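You operate a simulated robot arm through the tools that you are given. There is no shell and no other tool. Be economical: measure what you need, move in short steps, check, and stop when the job is done.

You run a simulated two-armed robot. Do the job below in one go: nothing can be reset, and whatever is moved stays where it is left.

TASK
Stack the 22 mm press die from the top of the stacking bench on top of the 36 mm press die. Put the black-banded film roll from the top of the stacking bench on top of the cream paper roll there. Take the black-clipped job card on the top of the stacking bench and put it away on the card row on the console desk. Take the cap off the tall clear jar and lay it down on the end plate of the outfeed table. Take the heavy steel block and put it in the core box. Put the edge film roll that says "P-57" from the core shelf of the film rack in the green-banded good tray. Turn the stub brake dial to 5. The order is free. Set down upright: black-banded film roll.

The check looks at the end state, three seconds after you hand in, the way a careful person would. Anything else that was tipped, shoved, dropped, spilled or broken makes it a failure. A push-on lid holds only when it is set on centred and level and pressed home; a screw cap is set on level and turned clockwise until tight.

THE ROBOT
Two 7-joint arms with fingered hands on one trunk, on a base that drives. Base frame: it is fixed to the floor where the robot stands at the start and does not move with it; the origin is under the middle of the robot, x ahead of it, y to its left, z up; the surface under the hand at the start is at about z = 76. Units: cm, rad, N and s.
The left shoulder is at the start at [5.1, 12.6, 112.6], the right one opposite. With the tool pointing down near the work surface each hand reaches from about 42 to 84 cm from the robot's upright axis, wherever it stands, measured 20 degrees to its own side. Places, roughly: black-banded film roll [25, 0, 75]; black-clipped job card [50, 50, 75]; card row on the console desk (42x15 cm) [-1444, 232, 90]; core box [-475, -275, 25]; cream paper roll (7x7x9 cm) [40, 20, 80]; edge film roll [-375, -275, 100]; green-banded good tray (31x26 cm) [-128, -66, 92]; heavy steel block [-375, -125, 75]; press die [50, 25, 75]; stub brake dial [-560, -270, 60]; tall clear jar [-125, -50, 100]. Payload 4 kg a hand.
Tool frame (each hand has its own): the origin (TCP) lies between the finger pads and is the grasp point; the fingertips stand 2.9 cm ahead of it; z points along the fingers, y is the line along which they close. The gripper opens to 10 cm. The gripper's body begins 3.4 cm behind the TCP. The gripper is a hand of 5 fingers: y runs from the thumb to the fingers, the wrist lies at [-1.5, -10.5, -17.7] in the tool frame, and closing takes about 1.5 s.
Orientation is told as [roll, pitch, yaw] about the base's x, y, z axes, in that order, counted from this pose: with the fingers straight down and the wrist toward the robot, the tool's x, y and z point along [0, 1, 0], [1, 0, 0] and [0, 0, -1] of the base frame.

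THE INTERFACE
- The arms move only by the tool step_arm. It takes "left_moves", "right_moves" or both (then of equal length, played together; a hand with none holds still); each is a list of rows, each a list of 6 numbers: the shift along the tool's x, y, z in cm, then the turn, a rotation vector about the tool's x, y, z in rad. In form: [[tx, ty, tz, ax, ay, az], ...]. A call has 1 to 20 rows; each row shifts and turns the commanded pose from where the row before left it, along the tool's axes as they then stand. "left_claw" and "right_claw" are, for a hand that has rows, the opening, from 0 (shut) to 1 (fully open), set as the call begins (left out, the last holds). A row lasts 0.2 s, in which the tool goes at most 5 cm and 0.15 rad; a call with a longer step from one row to the next is refused whole, and so is a gripper value outside its range. A pose out of reach is approached as far as the arm can. The call stops where the force on the tool passes 40 N (or 10 N more than at its start, if that is more) or the arm is blocked; 0.2 s more then pass. The fingers move at their own pace (about 4.5 cm/s each) and stop on an object; they squeeze with about 29 N. The grip force told is the motor's: it shows also when the fingers shut on nothing. Time passes only in rows, and 0.2 s behind the last, so rows that do not move let the fingers close. It gives the time, the measured TCP pose, the force on the tool (base axes), the opening and the grip force at its end, in the units of the frame above (readings bear some noise), with the torque about the TCP (base axes, N m) and any sound that the robot's microphone picked up.
- Cameras (640 x 400 px; columns grow to the right, rows downward): "scene" is now at [12.99, 5.76, 124.94]; the picture's right is [0.65, -0.76, -0.00], its down [-0.46, -0.40, -0.79] and it looks along [0.60, 0.51, -0.61] (base axes); focal length 214 px, centre (320, 200). "left" rides on the left gripper at [-6.6, -8.6, -12.1] in its tool frame; the picture's right is [-0.76, -0.31, 0.58], its down [0.59, -0.70, 0.40] and it looks along [0.28, 0.64, 0.71] (tool axes); focal length 247 px, centre (320, 200). "right" rides on the right gripper at [6.6, -8.6, -12.1] in its tool frame; the picture's right is [-0.76, 0.31, -0.58], its down [-0.59, -0.70, 0.40] and it looks along [-0.28, 0.64, 0.71] (tool axes); focal length 247 px, centre (320, 200). There is no depth. A picture from a camera that has moved, and an enlarged one, comes with that camera's place and axes in the base frame and with its lens.
- snapshot(camera): a new picture of that camera. No time passes.
- raise_lower(by): slides the trunk up (or, below 0, down) by that many cm; the arms and the scene camera ride with it, the base frame stays. It gives what a move gives, with no picture.
- drive_base(legs): drives the robot by 1 to 6 legs, each [ahead, turn to the left] in cm and rad, along the robot's own axes; the way and the turn of a leg run together, so that a leg with both is an arc; at most 150 cm and 3.142 rad a leg. The arms and the cameras ride along, it lands a little off, and it stops where it bumps. It gives what a move gives.
- curl_fingers(index, middle, ring, little, thumb_bend, thumb_turn, hand): sets how far each is bent, from 0 (flat) to 1 (curled in); at 0.3 the hand is open as for a grip, at 0.7 the pads meet at the TCP. One left out holds its place. A second passes; each finger stops where it meets its share of the squeeze, and holds until it gets a number again. A gripper value or a shape takes the hand back. It gives what a move gives, with no picture; readings hold the bend of each and the force on index, middle, ring, little, thumb and palm. thumb_turn goes from beside the hand (0) to across from the fingers (1), as for a grip.
- preshape(shape, hand): the hand has 5 fingers and takes this shape, open, in about a second: jaw (thumb against the fingers, like two jaws); tri (thumb and two fingers); tip (a fingertip pinch); poke (one finger out to press); point (the index stretched); flat (the hand flat); cup (the hand cupped); fist (a fist). The gripper value then closes the fingers along that shape, each until it touches; the sizes above hold for jaw. It gives what a move gives, with no picture.
- pan_tilt(pan, tilt): turns the head with the scene camera to pan (to the left, within 1.396 rad either way) and tilt (down, from -0.506 to 1.204), counted from straight ahead of the robot. It gives what a move gives.
- enlarge(camera, box): a new picture of the part [left, top, right, bottom] of that camera's present view, enlarged. No time passes.
- close_job(): hands the job in; it is judged then, once.

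Work in short steps. Places have to be worked out from the pictures, the camera data and where the tool is seen: move nearer, look again, correct. Check each grasp and each placing, and mend what went wrong. You have 186 turns and 174 pictures in all, those below and enlarged ones among them. Open the grippers and draw the arms clear of the work before you hand the job in, unless the task says otherwise.

The tools are called after "Request:" by a JSON object that holds its "api" and its "payload". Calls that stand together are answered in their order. step_arm: Moves the arms, as the interface text tells. Its arguments: {"type":"object","properties":{"left_moves":{"type":"array","items":{"type":"array","items":{"type":"number"}}},"left_claw":{"type":"number"},"right_moves":{"type":"array","items":{"type":"array","items":{"type":"number"}}},"right_claw":{"type":"number"}},"required":[]} The other tools are called the same way: raise_lower (by) slides the trunk up or down; preshape (shape, hand) gives the hand a shape; curl_fingers (index, middle, ring, little, thumb_bend, thumb_turn, hand) moves the fingers one by one; drive_base (legs) drives the base; pan_tilt (pan, tilt) turns the head that bears the scene camera; snapshot (camera) takes a picture; enlarge (camera, box) takes an enlarged picture of a part of a camera's view; close_job () hands the job in.

At the start:

```text
t: 0.0
left_position: [35.27, 49.23, 111.79]
left_tool_rot: [-0.001, 0.0, 0.002]
left_wrist_force: [-0.1, 0.3, 0.4]
left_torque: [0.01, -0.01, 0.01]
left_finger_gap: 9.99
left_finger_force: 0.0
left_shape: jaw
left_bend: [0.3, 0.3, 0.3, 0.3, 0.3, 0.98]
left_finger forces: [0.1, 0.0, 0.0, 0.0, 0.0, 0.0]
right_position: [52.95, 10.26, 118.04]
right_tool_rot: [-0.001, 0.002, -0.001]
right_wrist_force: [-0.1, -1.0, -1.0]
right_torque: [-0.03, 0.0, 0.03]
right_finger_gap: 10.0
right_finger_force: 0.0
right_shape: jaw
right_bend: [0.3, 0.3, 0.3, 0.3, 0.3, 0.98]
right_finger forces: [0.0, 0.0, 0.0, 0.0, 0.0, 0.1]
trunk travel left (down, up): [-32.5, 42.2]
robot x, y, heading: [-0.34, 0.17, 0.002]
head pan, tilt: [0.707, 0.656]
```

scene: 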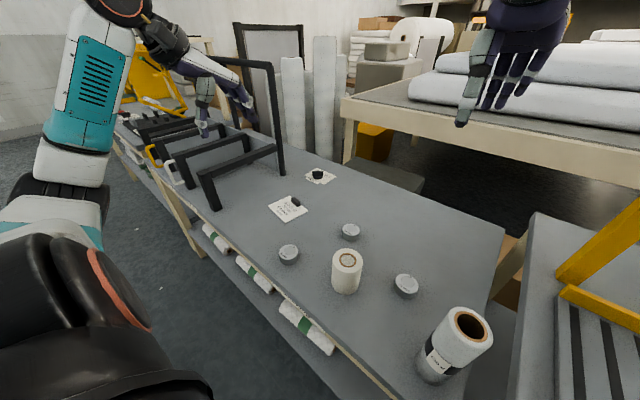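
right: 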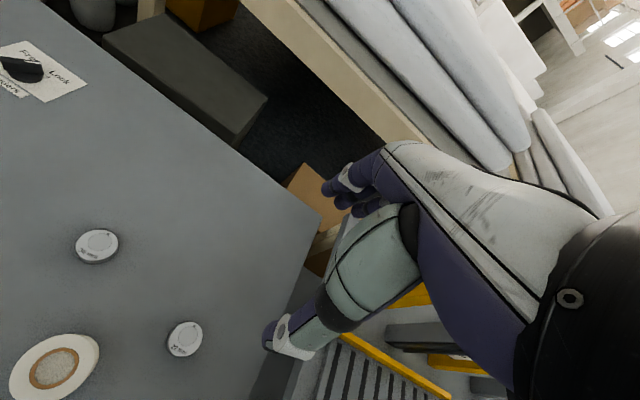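
left: 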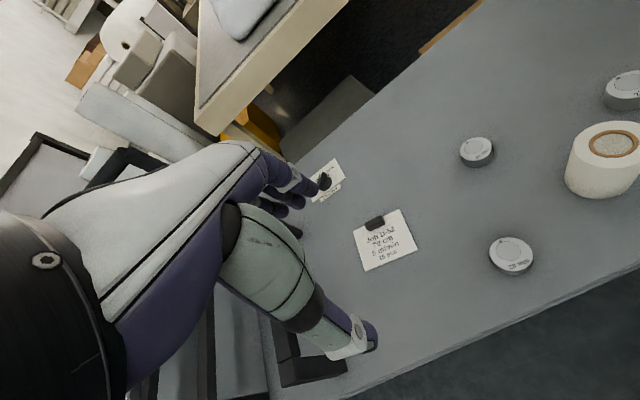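

I start by enlarging the scene view to read the labels on the dies and cards.

Request:
{"api": "enlarge", "payload": {"camera": "scene", "box": [260, 160, 420, 260]}}

Request:
{"api": "enlarge", "payload": {"camera": "right", "box": [0, 200, 240, 400]}}

Request:
{"api": "enlarge", "payload": {"camera": "left", "box": [300, 60, 640, 290]}}

Request:
{"api": "enlarge", "payload": {"camera": "scene", "box": [320, 240, 520, 400]}}

```text
4.00 times, centred on (340, 210) of scene
camera zoom: at [12.99, 5.76, 124.94], right [0.65, -0.76, 0.0], down [-0.46, -0.4, -0.79], along [0.6, 0.51, -0.61], focal length 858 px, centre (240, 160)
```

zoom: 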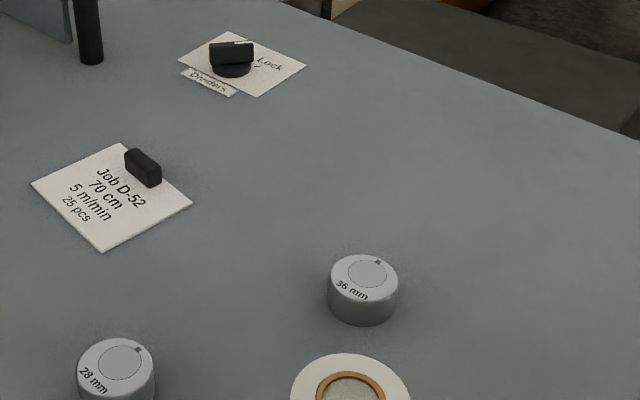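

```text
2.00 times, centred on (120, 300) of right
camera zoom: at [44.38, 16.68, 130.17], right [0.31, -0.76, 0.58], down [-0.7, -0.59, -0.4], along [0.64, -0.28, -0.71], focal length 494 px, centre (720, 0)
```

zoom: 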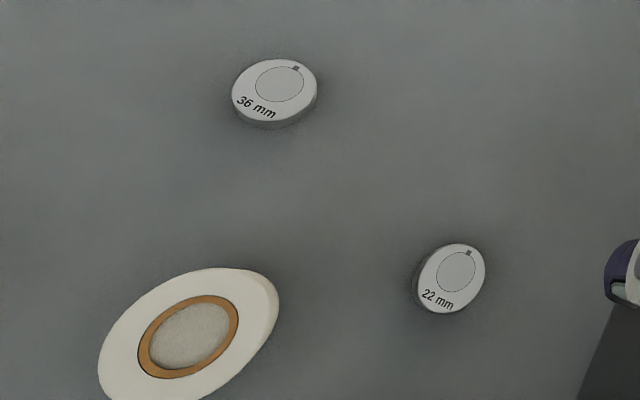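

```text
1.74 times, centred on (470, 175) of left
camera zoom: at [26.76, 42.61, 123.79], right [-0.31, -0.76, -0.58], down [-0.7, 0.59, -0.4], along [0.64, 0.28, -0.71], focal length 430 px, centre (59, 244)
```

zoom: 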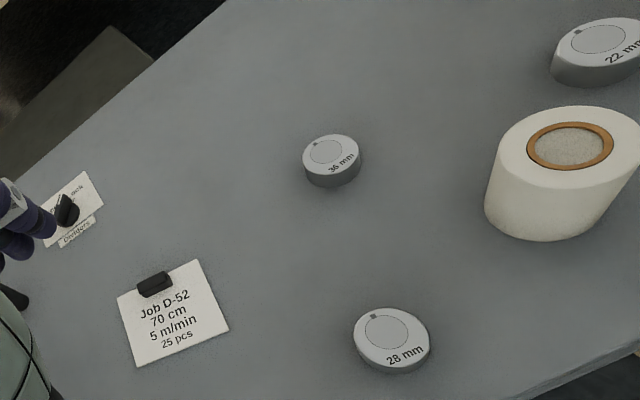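

```text
2.50 times, centred on (420, 320) of scene
camera zoom: at [12.99, 5.76, 124.94], right [0.65, -0.76, 0.0], down [-0.46, -0.4, -0.79], along [0.6, 0.51, -0.61], focal length 536 px, centre (70, -100)
```

zoom: 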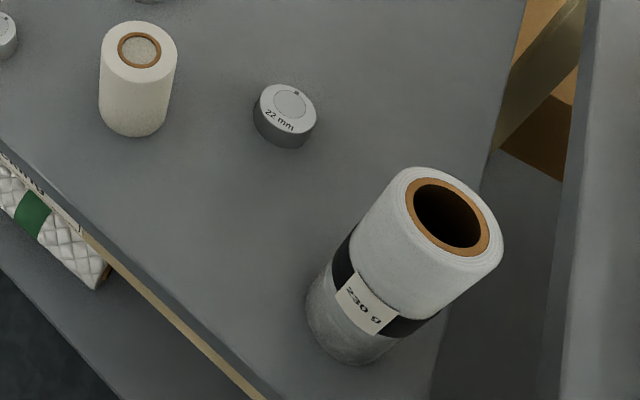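

The 22 mm die is at about [48, 8.4], the 36 mm at [54.1, 28.4], and the film roll at [36, -2], about 17 cm tall. I'll use the left hand for the dies, so first I clear the right hand away and bring the left one over the 22 mm die.

Request:
{"api": "step_arm", "payload": {"left_moves": [[-4.53, 1.41, 0, 0, 0, 0], [-4.53, 1.41, 0, 0, 0, 0], [-4.53, 1.41, 0, 0, 0, 0], [-4.53, 1.41, 0, 0, 0, 0], [-4.53, 1.41, 0, 0, 0, 0], [-4.53, 1.41, 0, 0, 0, 0], [-4.53, 1.41, 0, 0, 0, 0], [-4.53, 1.41, 0, 0, 0, 0], [-4.53, 1.41, 0, 0, 0, 0], [0, 0, 4, 0, 0, 0], [0, 0, 4, 0, 0, 0], [0, 0, 4, 0, 0, 0], [0, 0, 4, 0, 0, 0], [0, 0, 0, 0, 0, 0]], "right_moves": [[-3.2, 0, 0, 0, 0, 0], [-3.2, 0, 0, 0, 0, 0], [-3.2, 0, 0, 0, 0, 0], [-3.2, 0, 0, 0, 0, 0], [-3.2, 0, 0, 0, 0, 0], [-3.2, 0, 0, 0, 0, 0], [-3.2, 0, 0, 0, 0, 0], [-3.2, 0, 0, 0, 0, 0], [0, 0, 0, 0, 0, 0], [0, 0, 0, 0, 0, 0], [0, 0, 0, 0, 0, 0], [0, 0, 0, 0, 0, 0], [0, 0, 0, 0, 0, 0], [0, 0, 0, 0, 0, 0]]}}

Request:
{"api": "pan_tilt", "payload": {"pan": 0.3, "tilt": 0.8}}

Request:
{"api": "snapshot", "payload": {"camera": "scene"}}

Request:
{"api": "snapshot", "payload": {"camera": "left"}}

```text
t: 3.0
left_position: [48.02, 8.26, 95.94]
left_tool_rot: [-0.001, 0.001, 0.0]
left_wrist_force: [0.1, 0.4, -0.3]
left_torque: [0.01, -0.03, 0.0]
left_finger_gap: 9.98
left_finger_force: 0.0
left_shape: jaw
left_bend: [0.3, 0.3, 0.3, 0.3, 0.3, 0.98]
left_finger forces: [0.1, 0.0, 0.0, 0.1, 0.1, 0.0]
right_position: [52.89, -15.39, 117.89]
right_tool_rot: [0.0, -0.001, 0.002]
right_wrist_force: [0.0, 0.1, -0.9]
right_torque: [0.02, 0.0, -0.03]
right_finger_gap: 9.99
right_finger_force: 0.0
right_shape: jaw
right_bend: [0.3, 0.3, 0.3, 0.3, 0.3, 0.98]
right_finger forces: [0.0, 0.0, 0.1, 0.0, 0.0, 0.0]
trunk travel left (down, up): [-32.5, 42.2]
robot x, y, heading: [-0.08, -0.13, 0.001]
head pan, tilt: [0.707, 0.656]
```

```text
t: 3.9
left_position: [48.13, 8.36, 95.92]
left_tool_rot: [0.001, 0.001, 0.0]
left_wrist_force: [-0.8, 0.0, 0.1]
left_torque: [0.01, -0.02, -0.03]
left_finger_gap: 10.01
left_finger_force: 0.1
left_shape: jaw
left_bend: [0.3, 0.3, 0.3, 0.3, 0.3, 0.98]
left_finger forces: [0.0, 0.0, 0.1, 0.0, 0.0, 0.0]
right_position: [52.81, -15.38, 117.89]
right_tool_rot: [0.0, 0.0, 0.0]
right_wrist_force: [0.3, -0.3, 0.8]
right_torque: [-0.03, 0.0, 0.02]
right_finger_gap: 10.0
right_finger_force: 0.0
right_shape: jaw
right_bend: [0.3, 0.3, 0.3, 0.3, 0.3, 0.98]
right_finger forces: [0.1, 0.0, 0.0, 0.0, 0.1, 0.1]
trunk travel left (down, up): [-32.5, 42.2]
robot x, y, heading: [0.16, -0.03, -0.001]
head pan, tilt: [0.3, 0.799]
```

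```text
166 pictures are left
camera scene: at [14.12, 2.51, 123.73], right [0.3, -0.96, 0.0], down [-0.68, -0.21, -0.7], along [0.67, 0.21, -0.72], focal length 214 px, centre (320, 200)
```

scene: 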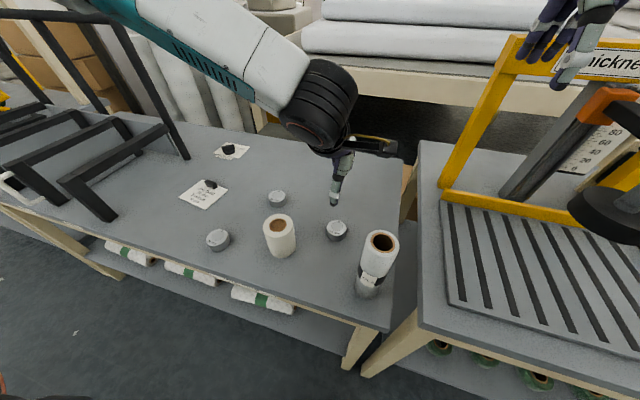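

```text
165 pictures are left
camera left: at [39.58, 1.73, 107.93], right [-0.31, -0.76, -0.58], down [-0.7, 0.59, -0.4], along [0.64, 0.28, -0.71], focal length 247 px, centre (320, 200)
```

left: 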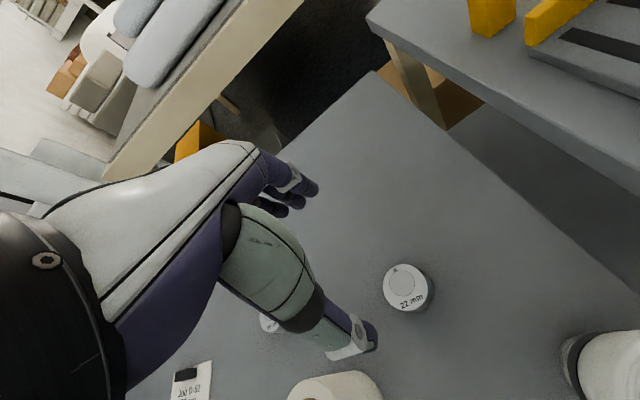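

The left camera puts the 22 mm die at about [47.8, 8.1], which is under the TCP. I descend straddling it and check.

Request:
{"api": "step_arm", "payload": {"left_moves": [[-0.2, -0.3, 4, 0, 0, 0], [0, 0, 4, 0, 0, 0], [0, 0, 4, 0, 0, 0], [0, 0, 3, 0, 0, 0], [0, 0, 1, 0, 0, 0], [0, 0, 0, 0, 0, 0]]}}

Request:
{"api": "snapshot", "payload": {"camera": "left"}}

Request:
{"api": "enlarge", "payload": {"camera": "scene", "box": [240, 120, 440, 280]}}

```text
t: 5.3
left_position: [47.51, 10.65, 81.76]
left_tool_rot: [-0.002, 0.001, -0.002]
left_wrist_force: [-0.1, 0.0, -0.1]
left_torque: [-0.02, -0.01, 0.0]
left_finger_gap: 10.0
left_finger_force: 0.1
left_shape: jaw
left_bend: [0.3, 0.3, 0.3, 0.3, 0.3, 0.98]
left_finger forces: [0.0, 0.0, 0.0, 0.1, 0.0, 0.1]
left hand out of reach, approached as far as the arm can: row 3, 4, 5
right_position: [52.72, -15.46, 117.97]
right_tool_rot: [0.0, 0.0, -0.001]
right_wrist_force: [-0.9, 0.0, 0.8]
right_torque: [0.01, -0.04, 0.01]
right_finger_gap: 10.0
right_finger_force: 0.1
right_shape: jaw
right_bend: [0.3, 0.3, 0.3, 0.3, 0.3, 0.98]
right_finger forces: [0.0, 0.0, 0.0, 0.1, 0.0, 0.0]
trunk travel left (down, up): [-32.5, 42.2]
robot x, y, heading: [0.04, 0.13, -0.0]
head pan, tilt: [0.3, 0.799]
```

```text
164 pictures are left
camera left: at [38.97, 4.06, 93.74], right [-0.31, -0.76, -0.57], down [-0.7, 0.59, -0.4], along [0.64, 0.28, -0.71], focal length 247 px, centre (320, 200)
```

left: 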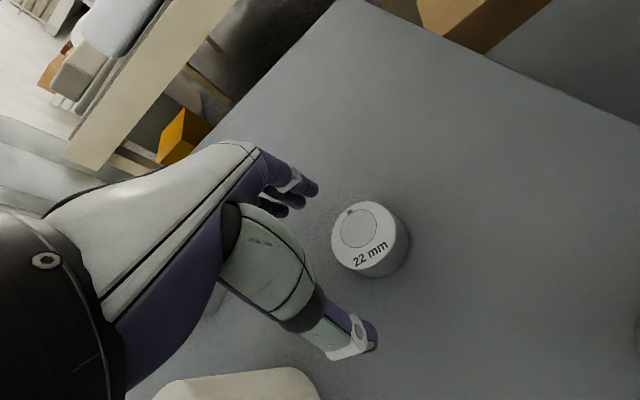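

```text
2.50 times, centred on (340, 200) of scene
camera zoom: at [14.12, 2.5, 123.73], right [0.3, -0.96, 0.0], down [-0.69, -0.21, -0.7], along [0.67, 0.21, -0.72], focal length 536 px, centre (270, 200)
```

zoom: 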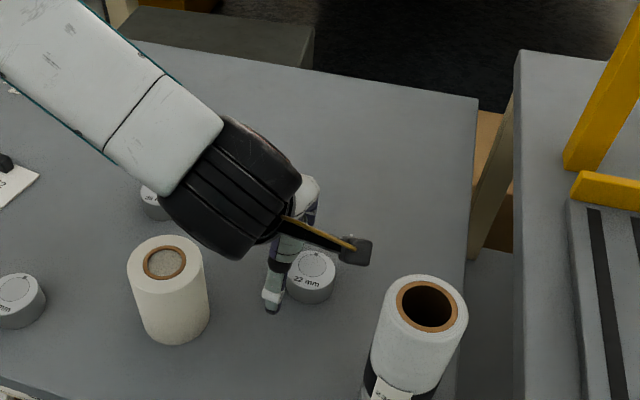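

The die is too low for the left arm at this y. I raise the hand to a pose it can reach exactly over the die, then I'll lower the trunk instead.

Request:
{"api": "step_arm", "payload": {"left_moves": [[0, 0, -4, 0, 0, 0], [0, 0, -4, 0, 0, 0], [0, 0, -4, 0, 0, 0], [0, 0, 0, 0, 0, 0]], "right_moves": [[0, 0, -4, 0, 0, 0], [0, 0, -4, 0, 0, 0], [0, 0, -4, 0, 0, 0], [0, 0, 0, 0, 0, 0]]}}

```text
t: 6.3
left_position: [47.56, 10.69, 93.65]
left_tool_rot: [-0.001, 0.001, -0.001]
left_wrist_force: [0.2, -0.1, -0.2]
left_torque: [0.03, 0.0, -0.01]
left_finger_gap: 9.98
left_finger_force: 0.0
left_shape: jaw
left_bend: [0.3, 0.3, 0.3, 0.3, 0.3, 0.98]
left_finger forces: [0.1, 0.0, 0.0, 0.0, 0.0, 0.1]
right_position: [53.05, -15.28, 130.15]
right_tool_rot: [0.002, 0.002, 0.0]
right_wrist_force: [0.4, 0.3, -0.1]
right_torque: [0.03, 0.01, 0.01]
right_finger_gap: 9.96
right_finger_force: 0.0
right_shape: jaw
right_bend: [0.3, 0.3, 0.3, 0.3, 0.3, 0.98]
right_finger forces: [0.0, 0.0, 0.0, 0.0, 0.0, 0.0]
trunk travel left (down, up): [-32.5, 42.2]
robot x, y, heading: [0.18, -0.1, 0.002]
head pan, tilt: [0.3, 0.799]
```

I correct laterally to sit over the die, then slide the trunk down.

Request:
{"api": "step_arm", "payload": {"left_moves": [[-2.5, 0.3, 0, 0, 0, 0], [0, 0, 0, 0, 0, 0]]}}

Request:
{"api": "raise_lower", "payload": {"by": -11}}

Request:
{"api": "snapshot", "payload": {"camera": "left"}}

```text
t: 6.9
left_position: [47.74, 8.2, 93.94]
left_tool_rot: [0.002, -0.001, 0.0]
left_wrist_force: [-0.1, -0.3, -0.8]
left_torque: [0.04, -0.01, 0.01]
left_finger_gap: 10.0
left_finger_force: 0.2
left_shape: jaw
left_bend: [0.3, 0.3, 0.3, 0.3, 0.3, 0.98]
left_finger forces: [0.0, 0.1, 0.0, 0.0, 0.0, 0.1]
right_position: [52.87, -15.34, 130.27]
right_tool_rot: [0.0, 0.0, 0.0]
right_wrist_force: [0.9, 0.1, 0.1]
right_torque: [0.04, -0.01, 0.02]
right_finger_gap: 9.98
right_finger_force: 0.1
right_shape: jaw
right_bend: [0.3, 0.3, 0.3, 0.3, 0.3, 0.98]
right_finger forces: [0.0, 0.0, 0.0, 0.0, 0.0, 0.0]
trunk travel left (down, up): [-32.5, 42.2]
robot x, y, heading: [-0.02, -0.17, 0.002]
head pan, tilt: [0.3, 0.799]
```

```text
t: 8.3
left_position: [47.52, 8.22, 82.77]
left_tool_rot: [0.001, -0.002, -0.001]
left_wrist_force: [-0.2, 0.3, 0.4]
left_torque: [-0.03, 0.02, 0.02]
left_finger_gap: 9.99
left_finger_force: 0.0
left_shape: jaw
left_bend: [0.3, 0.3, 0.3, 0.3, 0.3, 0.98]
left_finger forces: [0.1, 0.1, 0.0, 0.0, 0.1, 0.1]
right_position: [52.82, -15.44, 119.17]
right_tool_rot: [0.001, 0.0, 0.001]
right_wrist_force: [0.6, -0.4, 0.0]
right_torque: [-0.02, 0.01, 0.0]
right_finger_gap: 9.99
right_finger_force: 0.0
right_shape: jaw
right_bend: [0.3, 0.3, 0.3, 0.3, 0.3, 0.98]
right_finger forces: [0.0, 0.0, 0.1, 0.0, 0.0, 0.0]
trunk travel left (down, up): [-21.5, 53.2]
robot x, y, heading: [-0.32, -0.34, 0.001]
head pan, tilt: [0.3, 0.799]
```

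```text
162 pictures are left
camera left: at [39.09, 1.63, 94.82], right [-0.31, -0.76, -0.58], down [-0.7, 0.59, -0.4], along [0.64, 0.28, -0.71], focal length 247 px, centre (320, 200)
```

left: 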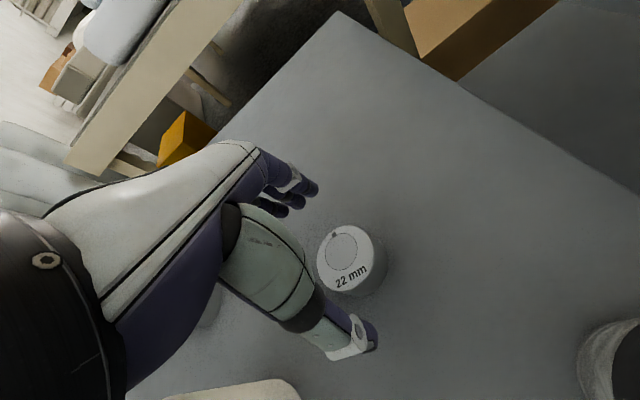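

The die lies centred between the fingers. I go down 3 cm more and close.

Request:
{"api": "raise_lower", "payload": {"by": -3.2}}

Request:
{"api": "step_arm", "payload": {"left_moves": [[0, 0.3, 0, 0, 0, 0], [0, 0, 0, 0, 0, 0], [0, 0, 0, 0, 0, 0], [0, 0, 0, 0, 0, 0], [0, 0, 0, 0, 0, 0], [0, 0, 0, 0, 0, 0], [0, 0, 0, 0, 0, 0], [0, 0, 0, 0, 0, 0]], "left_claw": 0}}

Request:
{"api": "snapshot", "payload": {"camera": "left"}}

```text
t: 9.1
left_position: [47.62, 8.23, 79.63]
left_tool_rot: [-0.001, -0.002, 0.0]
left_wrist_force: [0.0, 0.0, -0.1]
left_torque: [-0.02, 0.03, 0.01]
left_finger_gap: 9.99
left_finger_force: 0.0
left_shape: jaw
left_bend: [0.3, 0.3, 0.3, 0.3, 0.3, 0.98]
left_finger forces: [0.0, 0.1, 0.1, 0.1, 0.0, 0.1]
right_position: [52.92, -15.38, 115.93]
right_tool_rot: [0.0, 0.0, 0.0]
right_wrist_force: [0.0, -0.6, 0.0]
right_torque: [-0.02, -0.02, 0.01]
right_finger_gap: 9.98
right_finger_force: 0.0
right_shape: jaw
right_bend: [0.3, 0.3, 0.3, 0.3, 0.3, 0.98]
right_finger forces: [0.1, 0.0, 0.1, 0.0, 0.0, 0.1]
trunk travel left (down, up): [-18.3, 56.4]
robot x, y, heading: [-0.14, 0.03, 0.003]
head pan, tilt: [0.3, 0.799]
```

```text
t: 10.9
left_position: [48.08, 8.25, 79.51]
left_tool_rot: [0.001, 0.002, -0.001]
left_wrist_force: [-1.4, 0.5, -1.2]
left_torque: [-0.02, -0.05, 0.02]
left_finger_gap: 4.56
left_finger_force: 29.7
left_shape: jaw
left_bend: [0.44, 0.48, 0.74, 0.54, 0.33, 1.0]
left_finger forces: [15.2, 8.2, 0.0, 0.0, 24.5, 0.1]
right_position: [52.97, -15.31, 115.84]
right_tool_rot: [-0.001, 0.001, 0.001]
right_wrist_force: [0.1, -0.5, -0.6]
right_torque: [-0.05, 0.03, -0.02]
right_finger_gap: 9.97
right_finger_force: 0.0
right_shape: jaw
right_bend: [0.3, 0.3, 0.3, 0.3, 0.3, 0.98]
right_finger forces: [0.0, 0.1, 0.1, 0.1, 0.1, 0.0]
trunk travel left (down, up): [-18.3, 56.4]
robot x, y, heading: [0.22, -0.2, 0.002]
head pan, tilt: [0.3, 0.799]
```

```text
161 pictures are left
camera left: at [39.44, 1.64, 91.51], right [-0.31, -0.76, -0.58], down [-0.7, 0.59, -0.4], along [0.64, 0.28, -0.71], focal length 247 px, centre (320, 200)
```

left: 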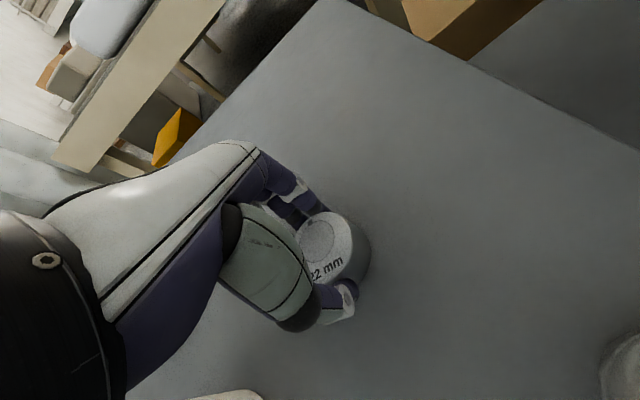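

The die is gripped. I lift it 10 cm and carry it over to the 36 mm die, staying high, then look.

Request:
{"api": "step_arm", "payload": {"left_moves": [[0, 0, -4, 0, 0, 0], [0, 0, -4, 0, 0, 0], [0, 0, -3, 0, 0, 0], [3, 1.2, 0, 0, 0, 0], [4, 1.2, 0, 0, 0, 0], [4, 1.2, 0, 0, 0, 0], [4, 1.2, 0, 0, 0, 0], [4, 1.2, 0, 0, 0, 0], [2, 0, 0, 0, 0, 0], [0, 0, 0, 0, 0, 0]]}}

Request:
{"api": "snapshot", "payload": {"camera": "left"}}

Request:
{"api": "snapshot", "payload": {"camera": "scene"}}

```text
t: 13.1
left_position: [54.19, 29.29, 90.58]
left_tool_rot: [0.0, 0.0, 0.0]
left_wrist_force: [0.6, 0.0, -4.0]
left_torque: [-0.04, 0.01, -0.03]
left_finger_gap: 4.53
left_finger_force: 28.7
left_shape: jaw
left_bend: [0.44, 0.48, 0.74, 0.54, 0.33, 1.0]
left_finger forces: [15.8, 8.5, 0.0, 0.0, 24.4, 0.0]
right_position: [52.95, -15.45, 115.86]
right_tool_rot: [0.001, 0.002, 0.0]
right_wrist_force: [0.2, 0.1, 0.1]
right_torque: [0.01, 0.02, -0.02]
right_finger_gap: 9.97
right_finger_force: 0.1
right_shape: jaw
right_bend: [0.3, 0.3, 0.3, 0.3, 0.3, 0.98]
right_finger forces: [0.1, 0.0, 0.0, 0.1, 0.1, 0.1]
trunk travel left (down, up): [-18.3, 56.4]
robot x, y, heading: [-0.19, 0.14, 0.004]
head pan, tilt: [0.3, 0.799]
```

```text
160 pictures are left
camera left: at [45.58, 22.67, 102.51], right [-0.31, -0.76, -0.58], down [-0.7, 0.59, -0.4], along [0.64, 0.28, -0.71], focal length 247 px, centre (320, 200)
```

left: 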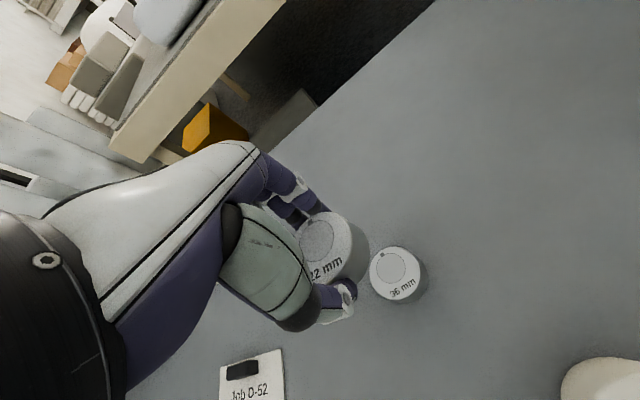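

```text
159 pictures are left
camera scene: at [18.77, 2.52, 109.06], right [0.3, -0.96, 0.0], down [-0.69, -0.21, -0.7], along [0.67, 0.21, -0.72], focal length 214 px, centre (320, 200)
```

scene: 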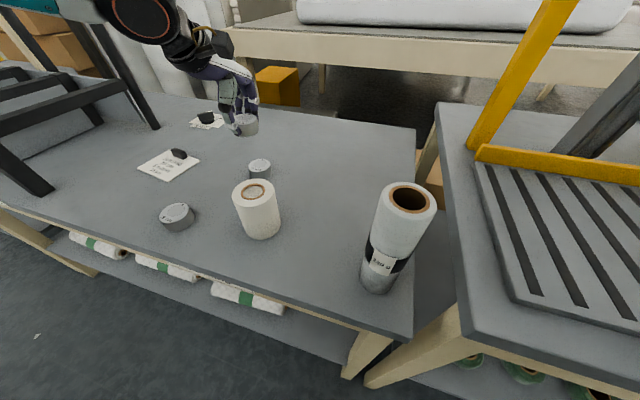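

I enlarge the left view to measure both dies accurately.

Request:
{"api": "enlarge", "payload": {"camera": "left", "box": [280, 190, 440, 310]}}

```text
3.33 times, centred on (360, 250) of left
camera zoom: at [45.58, 22.67, 102.51], right [-0.31, -0.76, -0.58], down [-0.7, 0.59, -0.4], along [0.64, 0.28, -0.71], focal length 823 px, centre (187, 33)
```

zoom: 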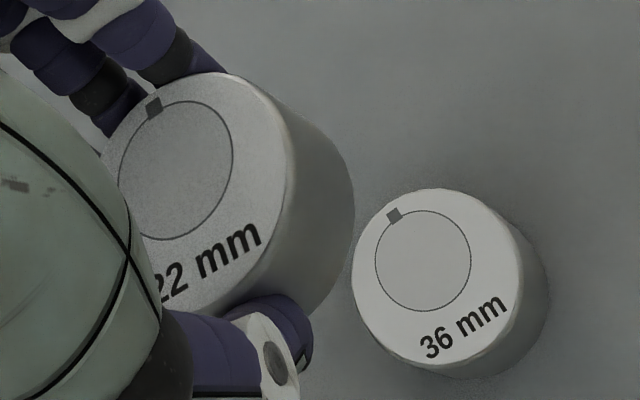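

Die height is about 2 cm and the 22 mm die is centred under the TCP. The target is at about [53.9, 28.3]. I correct and descend to just above it.

Request:
{"api": "step_arm", "payload": {"left_moves": [[-1.0, -0.2, 0, 0, 0, 0], [0, 0, 3, 0, 0, 0], [0, 0, 3, 0, 0, 0], [0, 0, 1, 0, 0, 0], [0, 0, 0, 0, 0, 0]]}}

Request:
{"api": "enlarge", "payload": {"camera": "left", "box": [260, 170, 420, 290]}}

Request:
{"api": "enlarge", "payload": {"camera": "scene", "box": [200, 80, 320, 180]}}

```text
t: 14.3
left_position: [53.94, 28.25, 83.36]
left_tool_rot: [-0.001, 0.001, -0.001]
left_wrist_force: [-0.9, -0.1, -3.9]
left_torque: [0.01, 0.0, -0.01]
left_finger_gap: 4.52
left_finger_force: 28.8
left_shape: jaw
left_bend: [0.44, 0.48, 0.74, 0.54, 0.33, 1.0]
left_finger forces: [15.8, 8.5, 0.0, 0.1, 24.4, 0.0]
right_position: [52.96, -15.4, 115.81]
right_tool_rot: [-0.001, -0.001, 0.0]
right_wrist_force: [-0.3, -0.6, 0.2]
right_torque: [0.0, 0.0, -0.01]
right_finger_gap: 9.95
right_finger_force: 0.0
right_shape: jaw
right_bend: [0.3, 0.3, 0.3, 0.3, 0.3, 0.98]
right_finger forces: [0.0, 0.1, 0.1, 0.0, 0.1, 0.0]
trunk travel left (down, up): [-18.3, 56.4]
robot x, y, heading: [0.06, 0.1, 0.005]
head pan, tilt: [0.3, 0.799]
```

```text
3.33 times, centred on (340, 230) of left
camera zoom: at [45.32, 21.67, 95.39], right [-0.31, -0.76, -0.58], down [-0.7, 0.59, -0.4], along [0.64, 0.28, -0.71], focal length 823 px, centre (253, 100)
```

zoom: 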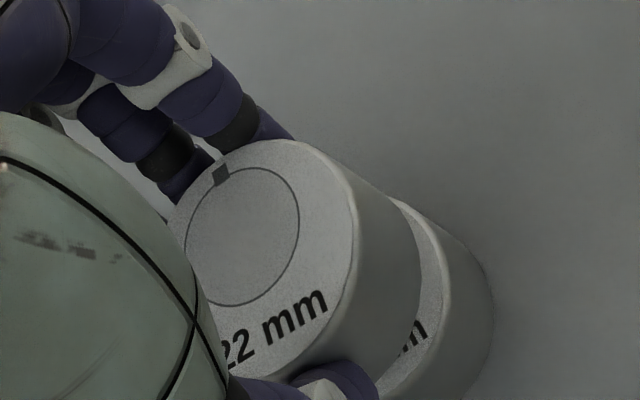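

```text
4.00 times, centred on (260, 130) of scene
camera zoom: at [18.77, 2.52, 109.06], right [0.3, -0.96, 0.0], down [-0.69, -0.21, -0.7], along [0.67, 0.21, -0.72], focal length 858 px, centre (560, 480)
```

zoom: 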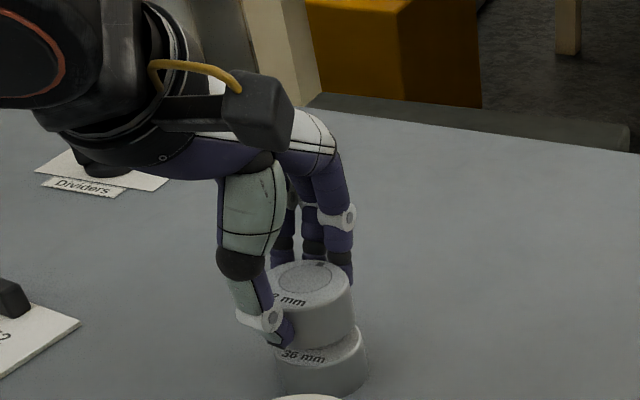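

The alignment looks good in both views. I lower until contact.

Request:
{"api": "step_arm", "payload": {"left_moves": [[0, 0, 0.6, 0, 0, 0], [0, 0, 0.6, 0, 0, 0], [0, 0, 0.4, 0, 0, 0], [0, 0, 0, 0, 0, 0]]}}

Request:
{"api": "enlarge", "payload": {"camera": "scene", "box": [200, 80, 320, 180]}}

```text
t: 15.3
left_position: [53.81, 28.16, 82.11]
left_tool_rot: [0.0, -0.002, -0.001]
left_wrist_force: [1.1, 0.9, 6.5]
left_torque: [0.01, -0.14, 0.03]
left_finger_gap: 4.54
left_finger_force: 29.2
left_shape: jaw
left_bend: [0.44, 0.47, 0.74, 0.54, 0.33, 1.0]
left_finger forces: [16.6, 9.6, 0.0, 0.0, 24.9, 0.0]
right_position: [53.06, -15.5, 115.92]
right_tool_rot: [-0.001, -0.001, 0.0]
right_wrist_force: [-0.1, 0.3, 0.0]
right_torque: [0.05, -0.01, -0.03]
right_finger_gap: 9.95
right_finger_force: 0.1
right_shape: jaw
right_bend: [0.3, 0.3, 0.3, 0.3, 0.3, 0.98]
right_finger forces: [0.1, 0.1, 0.0, 0.0, 0.0, 0.1]
trunk travel left (down, up): [-18.3, 56.4]
robot x, y, heading: [0.08, -0.14, 0.006]
head pan, tilt: [0.3, 0.799]
```

```text
4.00 times, centred on (260, 130) of scene
camera zoom: at [18.72, 2.5, 109.08], right [0.3, -0.96, 0.0], down [-0.69, -0.21, -0.7], along [0.67, 0.21, -0.72], focal length 858 px, centre (560, 480)
```

zoom: 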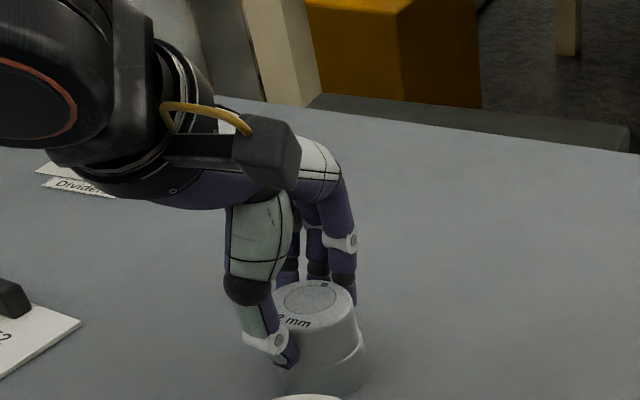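

Contact is made. I open and lift straight up.

Request:
{"api": "step_arm", "payload": {"left_moves": [[0, 0, 0, 0, 0, 0], [0, 0, 0, 0, 0, 0], [0, 0, 0, 0, 0, 0], [0, 0, 0, 0, 0, 0], [0, 0, 0, 0, 0, 0], [0, 0, 0, 0, 0, 0], [0, 0, 0, 0, 0, 0], [0, 0, -2, 0, 0, 0], [0, 0, -3, 0, 0, 0], [0, 0, -4, 0, 0, 0], [0, 0, -4, 0, 0, 0], [0, 0, 0, 0, 0, 0]], "left_claw": 1}}

Request:
{"api": "enlarge", "payload": {"camera": "scene", "box": [200, 80, 320, 180]}}

Request:
{"api": "snapshot", "payload": {"camera": "left"}}

```text
t: 17.9
left_position: [53.81, 28.4, 95.17]
left_tool_rot: [-0.001, 0.001, 0.001]
left_wrist_force: [-0.1, 0.7, 0.5]
left_torque: [0.0, 0.0, 0.0]
left_finger_gap: 9.99
left_finger_force: 0.0
left_shape: jaw
left_bend: [0.3, 0.3, 0.3, 0.3, 0.3, 0.98]
left_finger forces: [0.0, 0.0, 0.0, 0.0, 0.0, 0.0]
right_position: [52.95, -15.34, 115.82]
right_tool_rot: [0.0, -0.003, 0.0]
right_wrist_force: [-0.1, 0.1, -0.2]
right_torque: [0.01, -0.02, 0.01]
right_finger_gap: 9.99
right_finger_force: 0.0
right_shape: jaw
right_bend: [0.3, 0.3, 0.3, 0.3, 0.3, 0.98]
right_finger forces: [0.0, 0.0, 0.1, 0.0, 0.0, 0.1]
trunk travel left (down, up): [-18.3, 56.4]
robot x, y, heading: [0.27, -0.13, 0.001]
head pan, tilt: [0.3, 0.799]
```

```text
4.00 times, centred on (260, 130) of scene
camera zoom: at [18.76, 2.51, 109.06], right [0.3, -0.96, 0.0], down [-0.69, -0.21, -0.7], along [0.67, 0.21, -0.72], focal length 858 px, centre (560, 480)
```

zoom: 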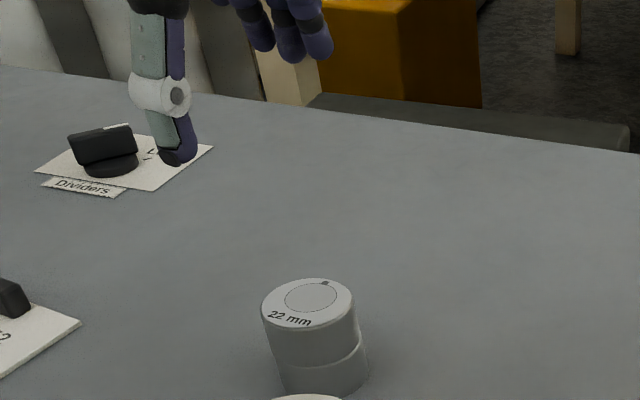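

```text
153 pictures are left
camera left: at [45.18, 21.79, 107.07], right [-0.31, -0.76, -0.58], down [-0.7, 0.59, -0.4], along [0.64, 0.28, -0.71], focal length 247 px, centre (320, 200)
```

left: 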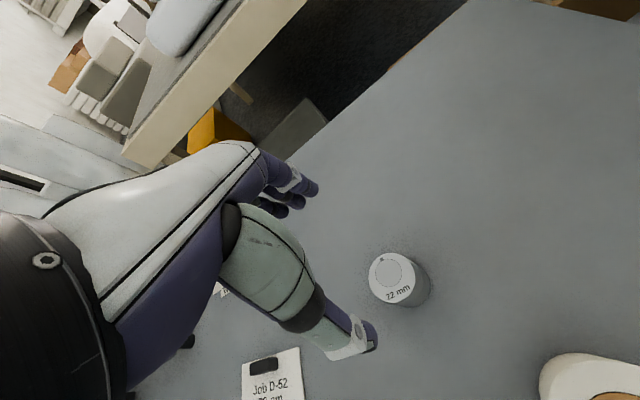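

The stack is good. I raise the trunk and back off 12 cm so the film roll is in comfortable reach of the right hand.

Request:
{"api": "raise_lower", "payload": {"by": 14}}

Request:
{"api": "drive_base", "payload": {"legs": [[-12, 0]]}}

Request:
{"api": "pan_tilt", "payload": {"pan": 0.1, "tilt": 0.75}}

Request:
{"api": "snapshot", "payload": {"camera": "scene"}}

Request:
{"api": "snapshot", "payload": {"camera": "right"}}

```text
t: 19.5
left_position: [53.79, 28.39, 108.84]
left_tool_rot: [0.001, 0.0, 0.0]
left_wrist_force: [-0.1, 0.0, 0.2]
left_torque: [-0.02, 0.02, -0.01]
left_finger_gap: 10.01
left_finger_force: 0.2
left_shape: jaw
left_bend: [0.3, 0.3, 0.3, 0.3, 0.3, 0.98]
left_finger forces: [0.0, 0.0, 0.0, 0.0, 0.0, 0.0]
right_position: [53.04, -15.45, 129.81]
right_tool_rot: [0.0, 0.002, -0.001]
right_wrist_force: [0.1, -0.2, 0.6]
right_torque: [0.03, 0.01, 0.0]
right_finger_gap: 9.98
right_finger_force: 0.2
right_shape: jaw
right_bend: [0.3, 0.3, 0.3, 0.3, 0.3, 0.98]
right_finger forces: [0.0, 0.0, 0.0, 0.0, 0.1, 0.1]
trunk travel left (down, up): [-32.3, 42.4]
robot x, y, heading: [-0.07, 0.05, 0.0]
head pan, tilt: [0.3, 0.799]
```

```text
t: 20.8
left_position: [41.72, 28.31, 109.03]
left_tool_rot: [0.0, 0.0, 0.001]
left_wrist_force: [-0.5, 0.2, 0.2]
left_torque: [0.0, -0.01, 0.0]
left_finger_gap: 9.95
left_finger_force: 0.0
left_shape: jaw
left_bend: [0.3, 0.3, 0.3, 0.3, 0.3, 0.98]
left_finger forces: [0.0, 0.0, 0.0, 0.1, 0.1, 0.0]
right_position: [40.93, -15.32, 129.93]
right_tool_rot: [0.001, 0.0, 0.002]
right_wrist_force: [-0.2, 0.0, 0.0]
right_torque: [-0.02, -0.03, 0.02]
right_finger_gap: 9.95
right_finger_force: 0.1
right_shape: jaw
right_bend: [0.3, 0.3, 0.3, 0.3, 0.3, 0.98]
right_finger forces: [0.0, 0.0, 0.0, 0.1, 0.0, 0.1]
trunk travel left (down, up): [-32.3, 42.4]
robot x, y, heading: [-12.09, -0.06, 0.001]
head pan, tilt: [0.3, 0.799]
```

```text
t: 21.5
left_position: [41.78, 28.28, 108.91]
left_tool_rot: [0.001, 0.0, 0.003]
left_wrist_force: [-0.1, -0.1, -0.2]
left_torque: [0.01, 0.04, 0.03]
left_finger_gap: 9.97
left_finger_force: 0.1
left_shape: jaw
left_bend: [0.3, 0.3, 0.3, 0.3, 0.3, 0.98]
left_finger forces: [0.0, 0.1, 0.1, 0.1, 0.0, 0.1]
right_position: [41.09, -15.37, 129.9]
right_tool_rot: [-0.001, 0.0, 0.002]
right_wrist_force: [-0.4, 0.7, 0.5]
right_torque: [-0.02, 0.01, -0.01]
right_finger_gap: 9.98
right_finger_force: 0.1
right_shape: jaw
right_bend: [0.3, 0.3, 0.3, 0.3, 0.3, 0.98]
right_finger forces: [0.0, 0.0, 0.0, 0.1, 0.0, 0.1]
trunk travel left (down, up): [-32.3, 42.4]
robot x, y, heading: [-11.71, -0.05, 0.003]
head pan, tilt: [0.099, 0.75]
```

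```text
152 pictures are left
camera scene: at [2.78, 0.96, 123.93], right [0.1, -0.99, 0.0], down [-0.68, -0.07, -0.73], along [0.73, 0.07, -0.68], focal length 214 px, centre (320, 200)
```

scene: 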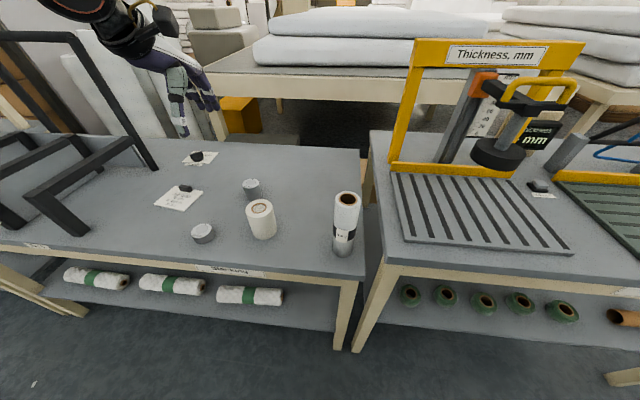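

```text
151 pictures are left
camera right: at [32.47, -8.88, 141.98], right [0.31, -0.76, 0.58], down [-0.7, -0.59, -0.4], along [0.64, -0.28, -0.71], focal length 247 px, centre (320, 200)
```

right: 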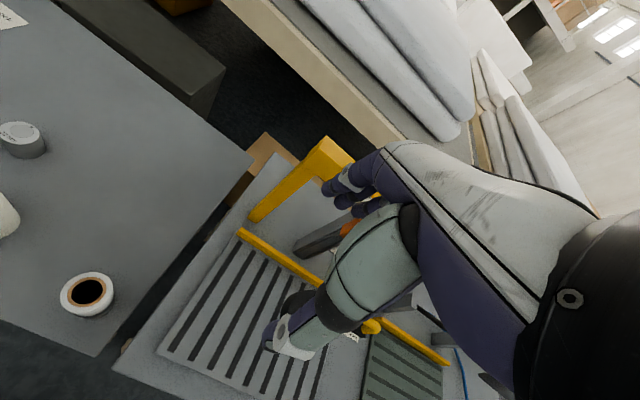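

The film roll top is at about [35.5, -1.6, 94]. I move the right hand above it.

Request:
{"api": "step_arm", "payload": {"right_moves": [[3.5, -1.4, 0, 0, 0, 0], [3.5, -1.4, 0, 0, 0, 0], [3.5, -1.4, 0, 0, 0, 0], [3.3, -1.2, 0, 0, 0, 0], [0, 0, 5, 0, 0, 0], [0, 0, 5, 0, 0, 0], [0, 0, 5, 0, 0, 0], [0, 0, 5, 0, 0, 0], [0, 0, 2, 0, 0, 0], [0, 0, 0, 0, 0, 0]]}}

Request:
{"api": "snapshot", "payload": {"camera": "right"}}

Request:
{"api": "snapshot", "payload": {"camera": "scene"}}

```text
t: 23.7
left_position: [41.77, 28.21, 108.93]
left_tool_rot: [0.003, 0.0, 0.001]
left_wrist_force: [-0.7, 0.1, -0.4]
left_torque: [0.01, 0.02, 0.01]
left_finger_gap: 9.98
left_finger_force: 0.1
left_shape: jaw
left_bend: [0.3, 0.3, 0.3, 0.3, 0.3, 0.98]
left_finger forces: [0.1, 0.0, 0.0, 0.0, 0.0, 0.0]
right_position: [35.71, -1.59, 107.76]
right_tool_rot: [0.0, 0.001, 0.003]
right_wrist_force: [-0.8, 0.4, -0.1]
right_torque: [0.01, -0.01, -0.01]
right_finger_gap: 9.99
right_finger_force: 0.0
right_shape: jaw
right_bend: [0.3, 0.3, 0.3, 0.3, 0.3, 0.98]
right_finger forces: [0.0, 0.1, 0.0, 0.0, 0.1, 0.0]
trunk travel left (down, up): [-32.3, 42.4]
robot x, y, heading: [-11.7, -0.13, -0.001]
head pan, tilt: [0.099, 0.75]
```

```text
150 pictures are left
camera right: at [27.11, 4.96, 119.91], right [0.31, -0.76, 0.58], down [-0.7, -0.59, -0.4], along [0.64, -0.28, -0.71], focal length 247 px, centre (320, 200)
```

right: 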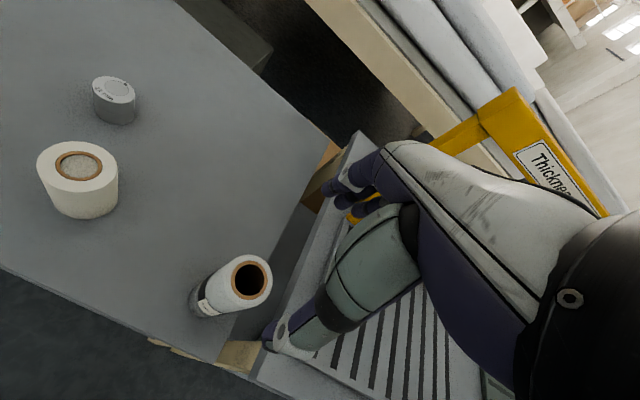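

```text
149 pictures are left
camera scene: at [2.77, 0.96, 123.93], right [0.1, -0.99, 0.0], down [-0.68, -0.07, -0.73], along [0.73, 0.07, -0.68], focal length 214 px, centre (320, 200)
```

scene: 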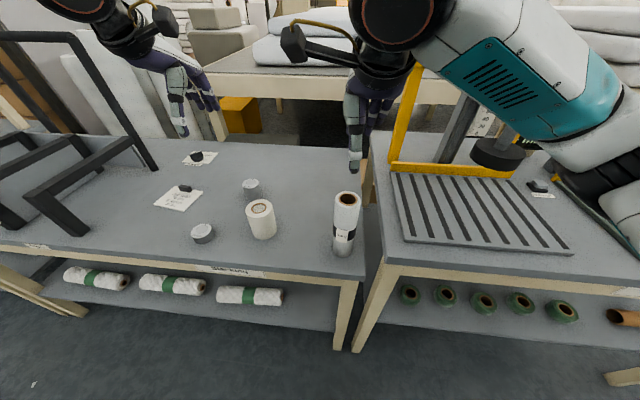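

The roll is at [35.3, -1.75], top about 94. I descend so the palm stays just above the top.

Request:
{"api": "step_arm", "payload": {"right_moves": [[-0.15, -0.3, 4, 0, 0, 0], [0, 0, 4, 0, 0, 0], [0, 0, 4, 0, 0, 0], [0, 0, 3, 0, 0, 0], [0, 0, 0, 0, 0, 0]]}}

Request:
{"api": "snapshot", "payload": {"camera": "right"}}

Request:
{"api": "enlarge", "payload": {"camera": "scene", "box": [240, 80, 480, 280]}}

```text
t: 24.9
left_position: [41.73, 28.39, 108.98]
left_tool_rot: [0.0, 0.0, 0.002]
left_wrist_force: [0.6, -0.6, 0.0]
left_torque: [0.01, 0.0, 0.0]
left_finger_gap: 9.98
left_finger_force: 0.1
left_shape: jaw
left_bend: [0.3, 0.3, 0.3, 0.3, 0.3, 0.98]
left_finger forces: [0.0, 0.1, 0.0, 0.2, 0.0, 0.1]
right_position: [35.54, -1.78, 92.87]
right_tool_rot: [0.0, -0.001, 0.002]
right_wrist_force: [-0.1, -0.3, 0.8]
right_torque: [0.04, -0.02, -0.02]
right_finger_gap: 9.99
right_finger_force: 0.1
right_shape: jaw
right_bend: [0.3, 0.3, 0.3, 0.3, 0.3, 0.98]
right_finger forces: [0.2, 0.0, 0.0, 0.1, 0.0, 0.0]
trunk travel left (down, up): [-32.3, 42.4]
robot x, y, heading: [-11.83, -0.03, 0.003]
head pan, tilt: [0.099, 0.75]
```

```text
148 pictures are left
camera right: at [26.92, 4.65, 104.85], right [0.31, -0.76, 0.58], down [-0.7, -0.59, -0.4], along [0.64, -0.28, -0.71], focal length 247 px, centre (320, 200)
```

right: 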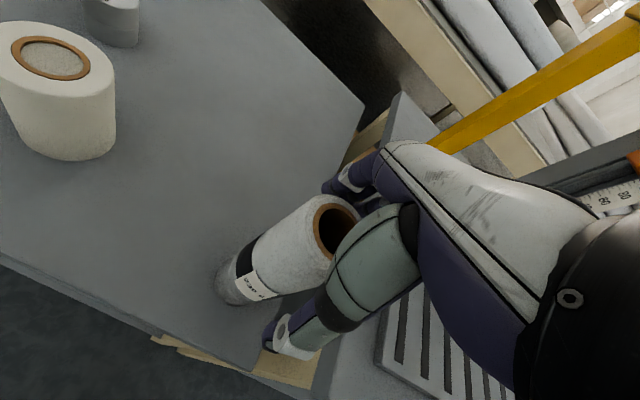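

```text
2.00 times, centred on (360, 180) of scene
camera zoom: at [2.77, 0.97, 123.93], right [0.1, -0.99, 0.0], down [-0.68, -0.07, -0.73], along [0.73, 0.07, -0.68], focal length 429 px, centre (240, 240)
```

zoom: 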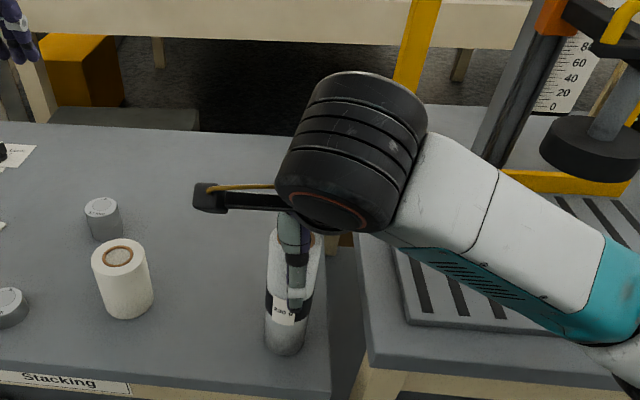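

The roll stands between thumb and fingers. I go slightly lower and close.

Request:
{"api": "step_arm", "payload": {"right_moves": [[0, 0, 0.9, 0, 0, 0], [0, 0, 0, 0, 0, 0], [0, 0, 0, 0, 0, 0], [0, 0, 0, 0, 0, 0], [0, 0, 0, 0, 0, 0], [0, 0, 0, 0, 0, 0], [0, 0, 0, 0, 0, 0], [0, 0, 0, 0, 0, 0], [0, 0, 0, 0, 0, 0]], "right_claw": 0}}

Request:
{"api": "snapshot", "payload": {"camera": "right"}}

```text
t: 26.9
left_position: [41.83, 28.3, 108.88]
left_tool_rot: [-0.001, 0.0, 0.003]
left_wrist_force: [-0.2, -0.2, -0.6]
left_torque: [-0.03, 0.02, 0.01]
left_finger_gap: 9.99
left_finger_force: 0.1
left_shape: jaw
left_bend: [0.3, 0.3, 0.3, 0.3, 0.3, 0.98]
left_finger forces: [0.0, 0.0, 0.0, 0.0, 0.1, 0.1]
right_position: [35.44, -1.74, 91.8]
right_tool_rot: [-0.001, 0.0, 0.002]
right_wrist_force: [-0.7, -0.1, 0.1]
right_torque: [-0.02, 0.08, -0.01]
right_finger_gap: 4.62
right_finger_force: 29.0
right_shape: jaw
right_bend: [0.4, 0.45, 0.75, 0.54, 0.38, 1.0]
right_finger forces: [16.8, 8.0, 0.1, 0.1, 25.5, 0.0]
trunk travel left (down, up): [-32.3, 42.4]
robot x, y, heading: [-11.85, -0.12, 0.005]
head pan, tilt: [0.099, 0.75]
```

```text
146 pictures are left
camera right: at [26.88, 4.65, 103.92], right [0.31, -0.76, 0.58], down [-0.7, -0.59, -0.4], along [0.64, -0.28, -0.71], focal length 247 px, centre (320, 200)
```

right: 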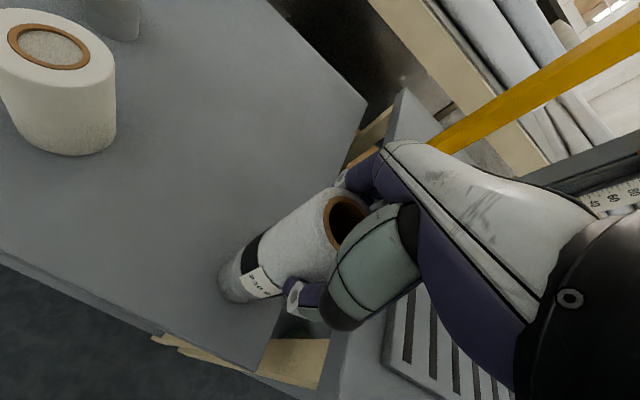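

Gripped. I lift the roll while moving the left hand out of the way to the left.

Request:
{"api": "step_arm", "payload": {"left_moves": [[4, 0, 0, 0, 0, 0], [4, 0, 0, 0, 0, 0], [4, 0, 0, 0, 0, 0], [4, 0, 0, 0, 0, 0], [4, 0, 0, 0, 0, 0], [0, 0, 0, 0, 0, 0]], "right_moves": [[0, 0, -1, 0, 0, 0], [0, 0, -2, 0, 0, 0], [0, 0, -3, 0, 0, 0], [0, 0, -3, 0, 0, 0], [0, 0, -3, 0, 0, 0], [0, 0, 0, 0, 0, 0]]}}

Request:
{"api": "snapshot", "payload": {"camera": "scene"}}

```text
t: 28.3
left_position: [41.69, 48.35, 108.85]
left_tool_rot: [-0.001, -0.002, 0.001]
left_wrist_force: [-0.8, 0.3, 0.6]
left_torque: [0.03, -0.01, -0.02]
left_finger_gap: 9.97
left_finger_force: 0.1
left_shape: jaw
left_bend: [0.3, 0.3, 0.3, 0.3, 0.3, 0.98]
left_finger forces: [0.0, 0.1, 0.0, 0.0, 0.1, 0.0]
right_position: [35.31, -1.82, 103.87]
right_tool_rot: [-0.001, 0.002, 0.001]
right_wrist_force: [-0.4, -0.6, -2.8]
right_torque: [-0.01, 0.04, 0.0]
right_finger_gap: 4.63
right_finger_force: 29.1
right_shape: jaw
right_bend: [0.4, 0.44, 0.75, 0.54, 0.38, 1.0]
right_finger forces: [16.9, 8.3, 0.1, 0.0, 25.5, 0.1]
trunk travel left (down, up): [-32.3, 42.4]
robot x, y, heading: [-11.82, -0.2, 0.002]
head pan, tilt: [0.099, 0.75]
```

```text
145 pictures are left
camera scene: at [2.8, 0.95, 123.92], right [0.1, -0.99, 0.0], down [-0.68, -0.07, -0.73], along [0.73, 0.07, -0.68], focal length 214 px, centre (320, 200)
```

scene: 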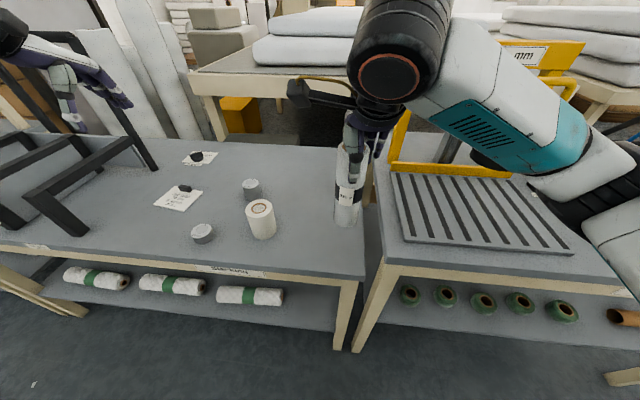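

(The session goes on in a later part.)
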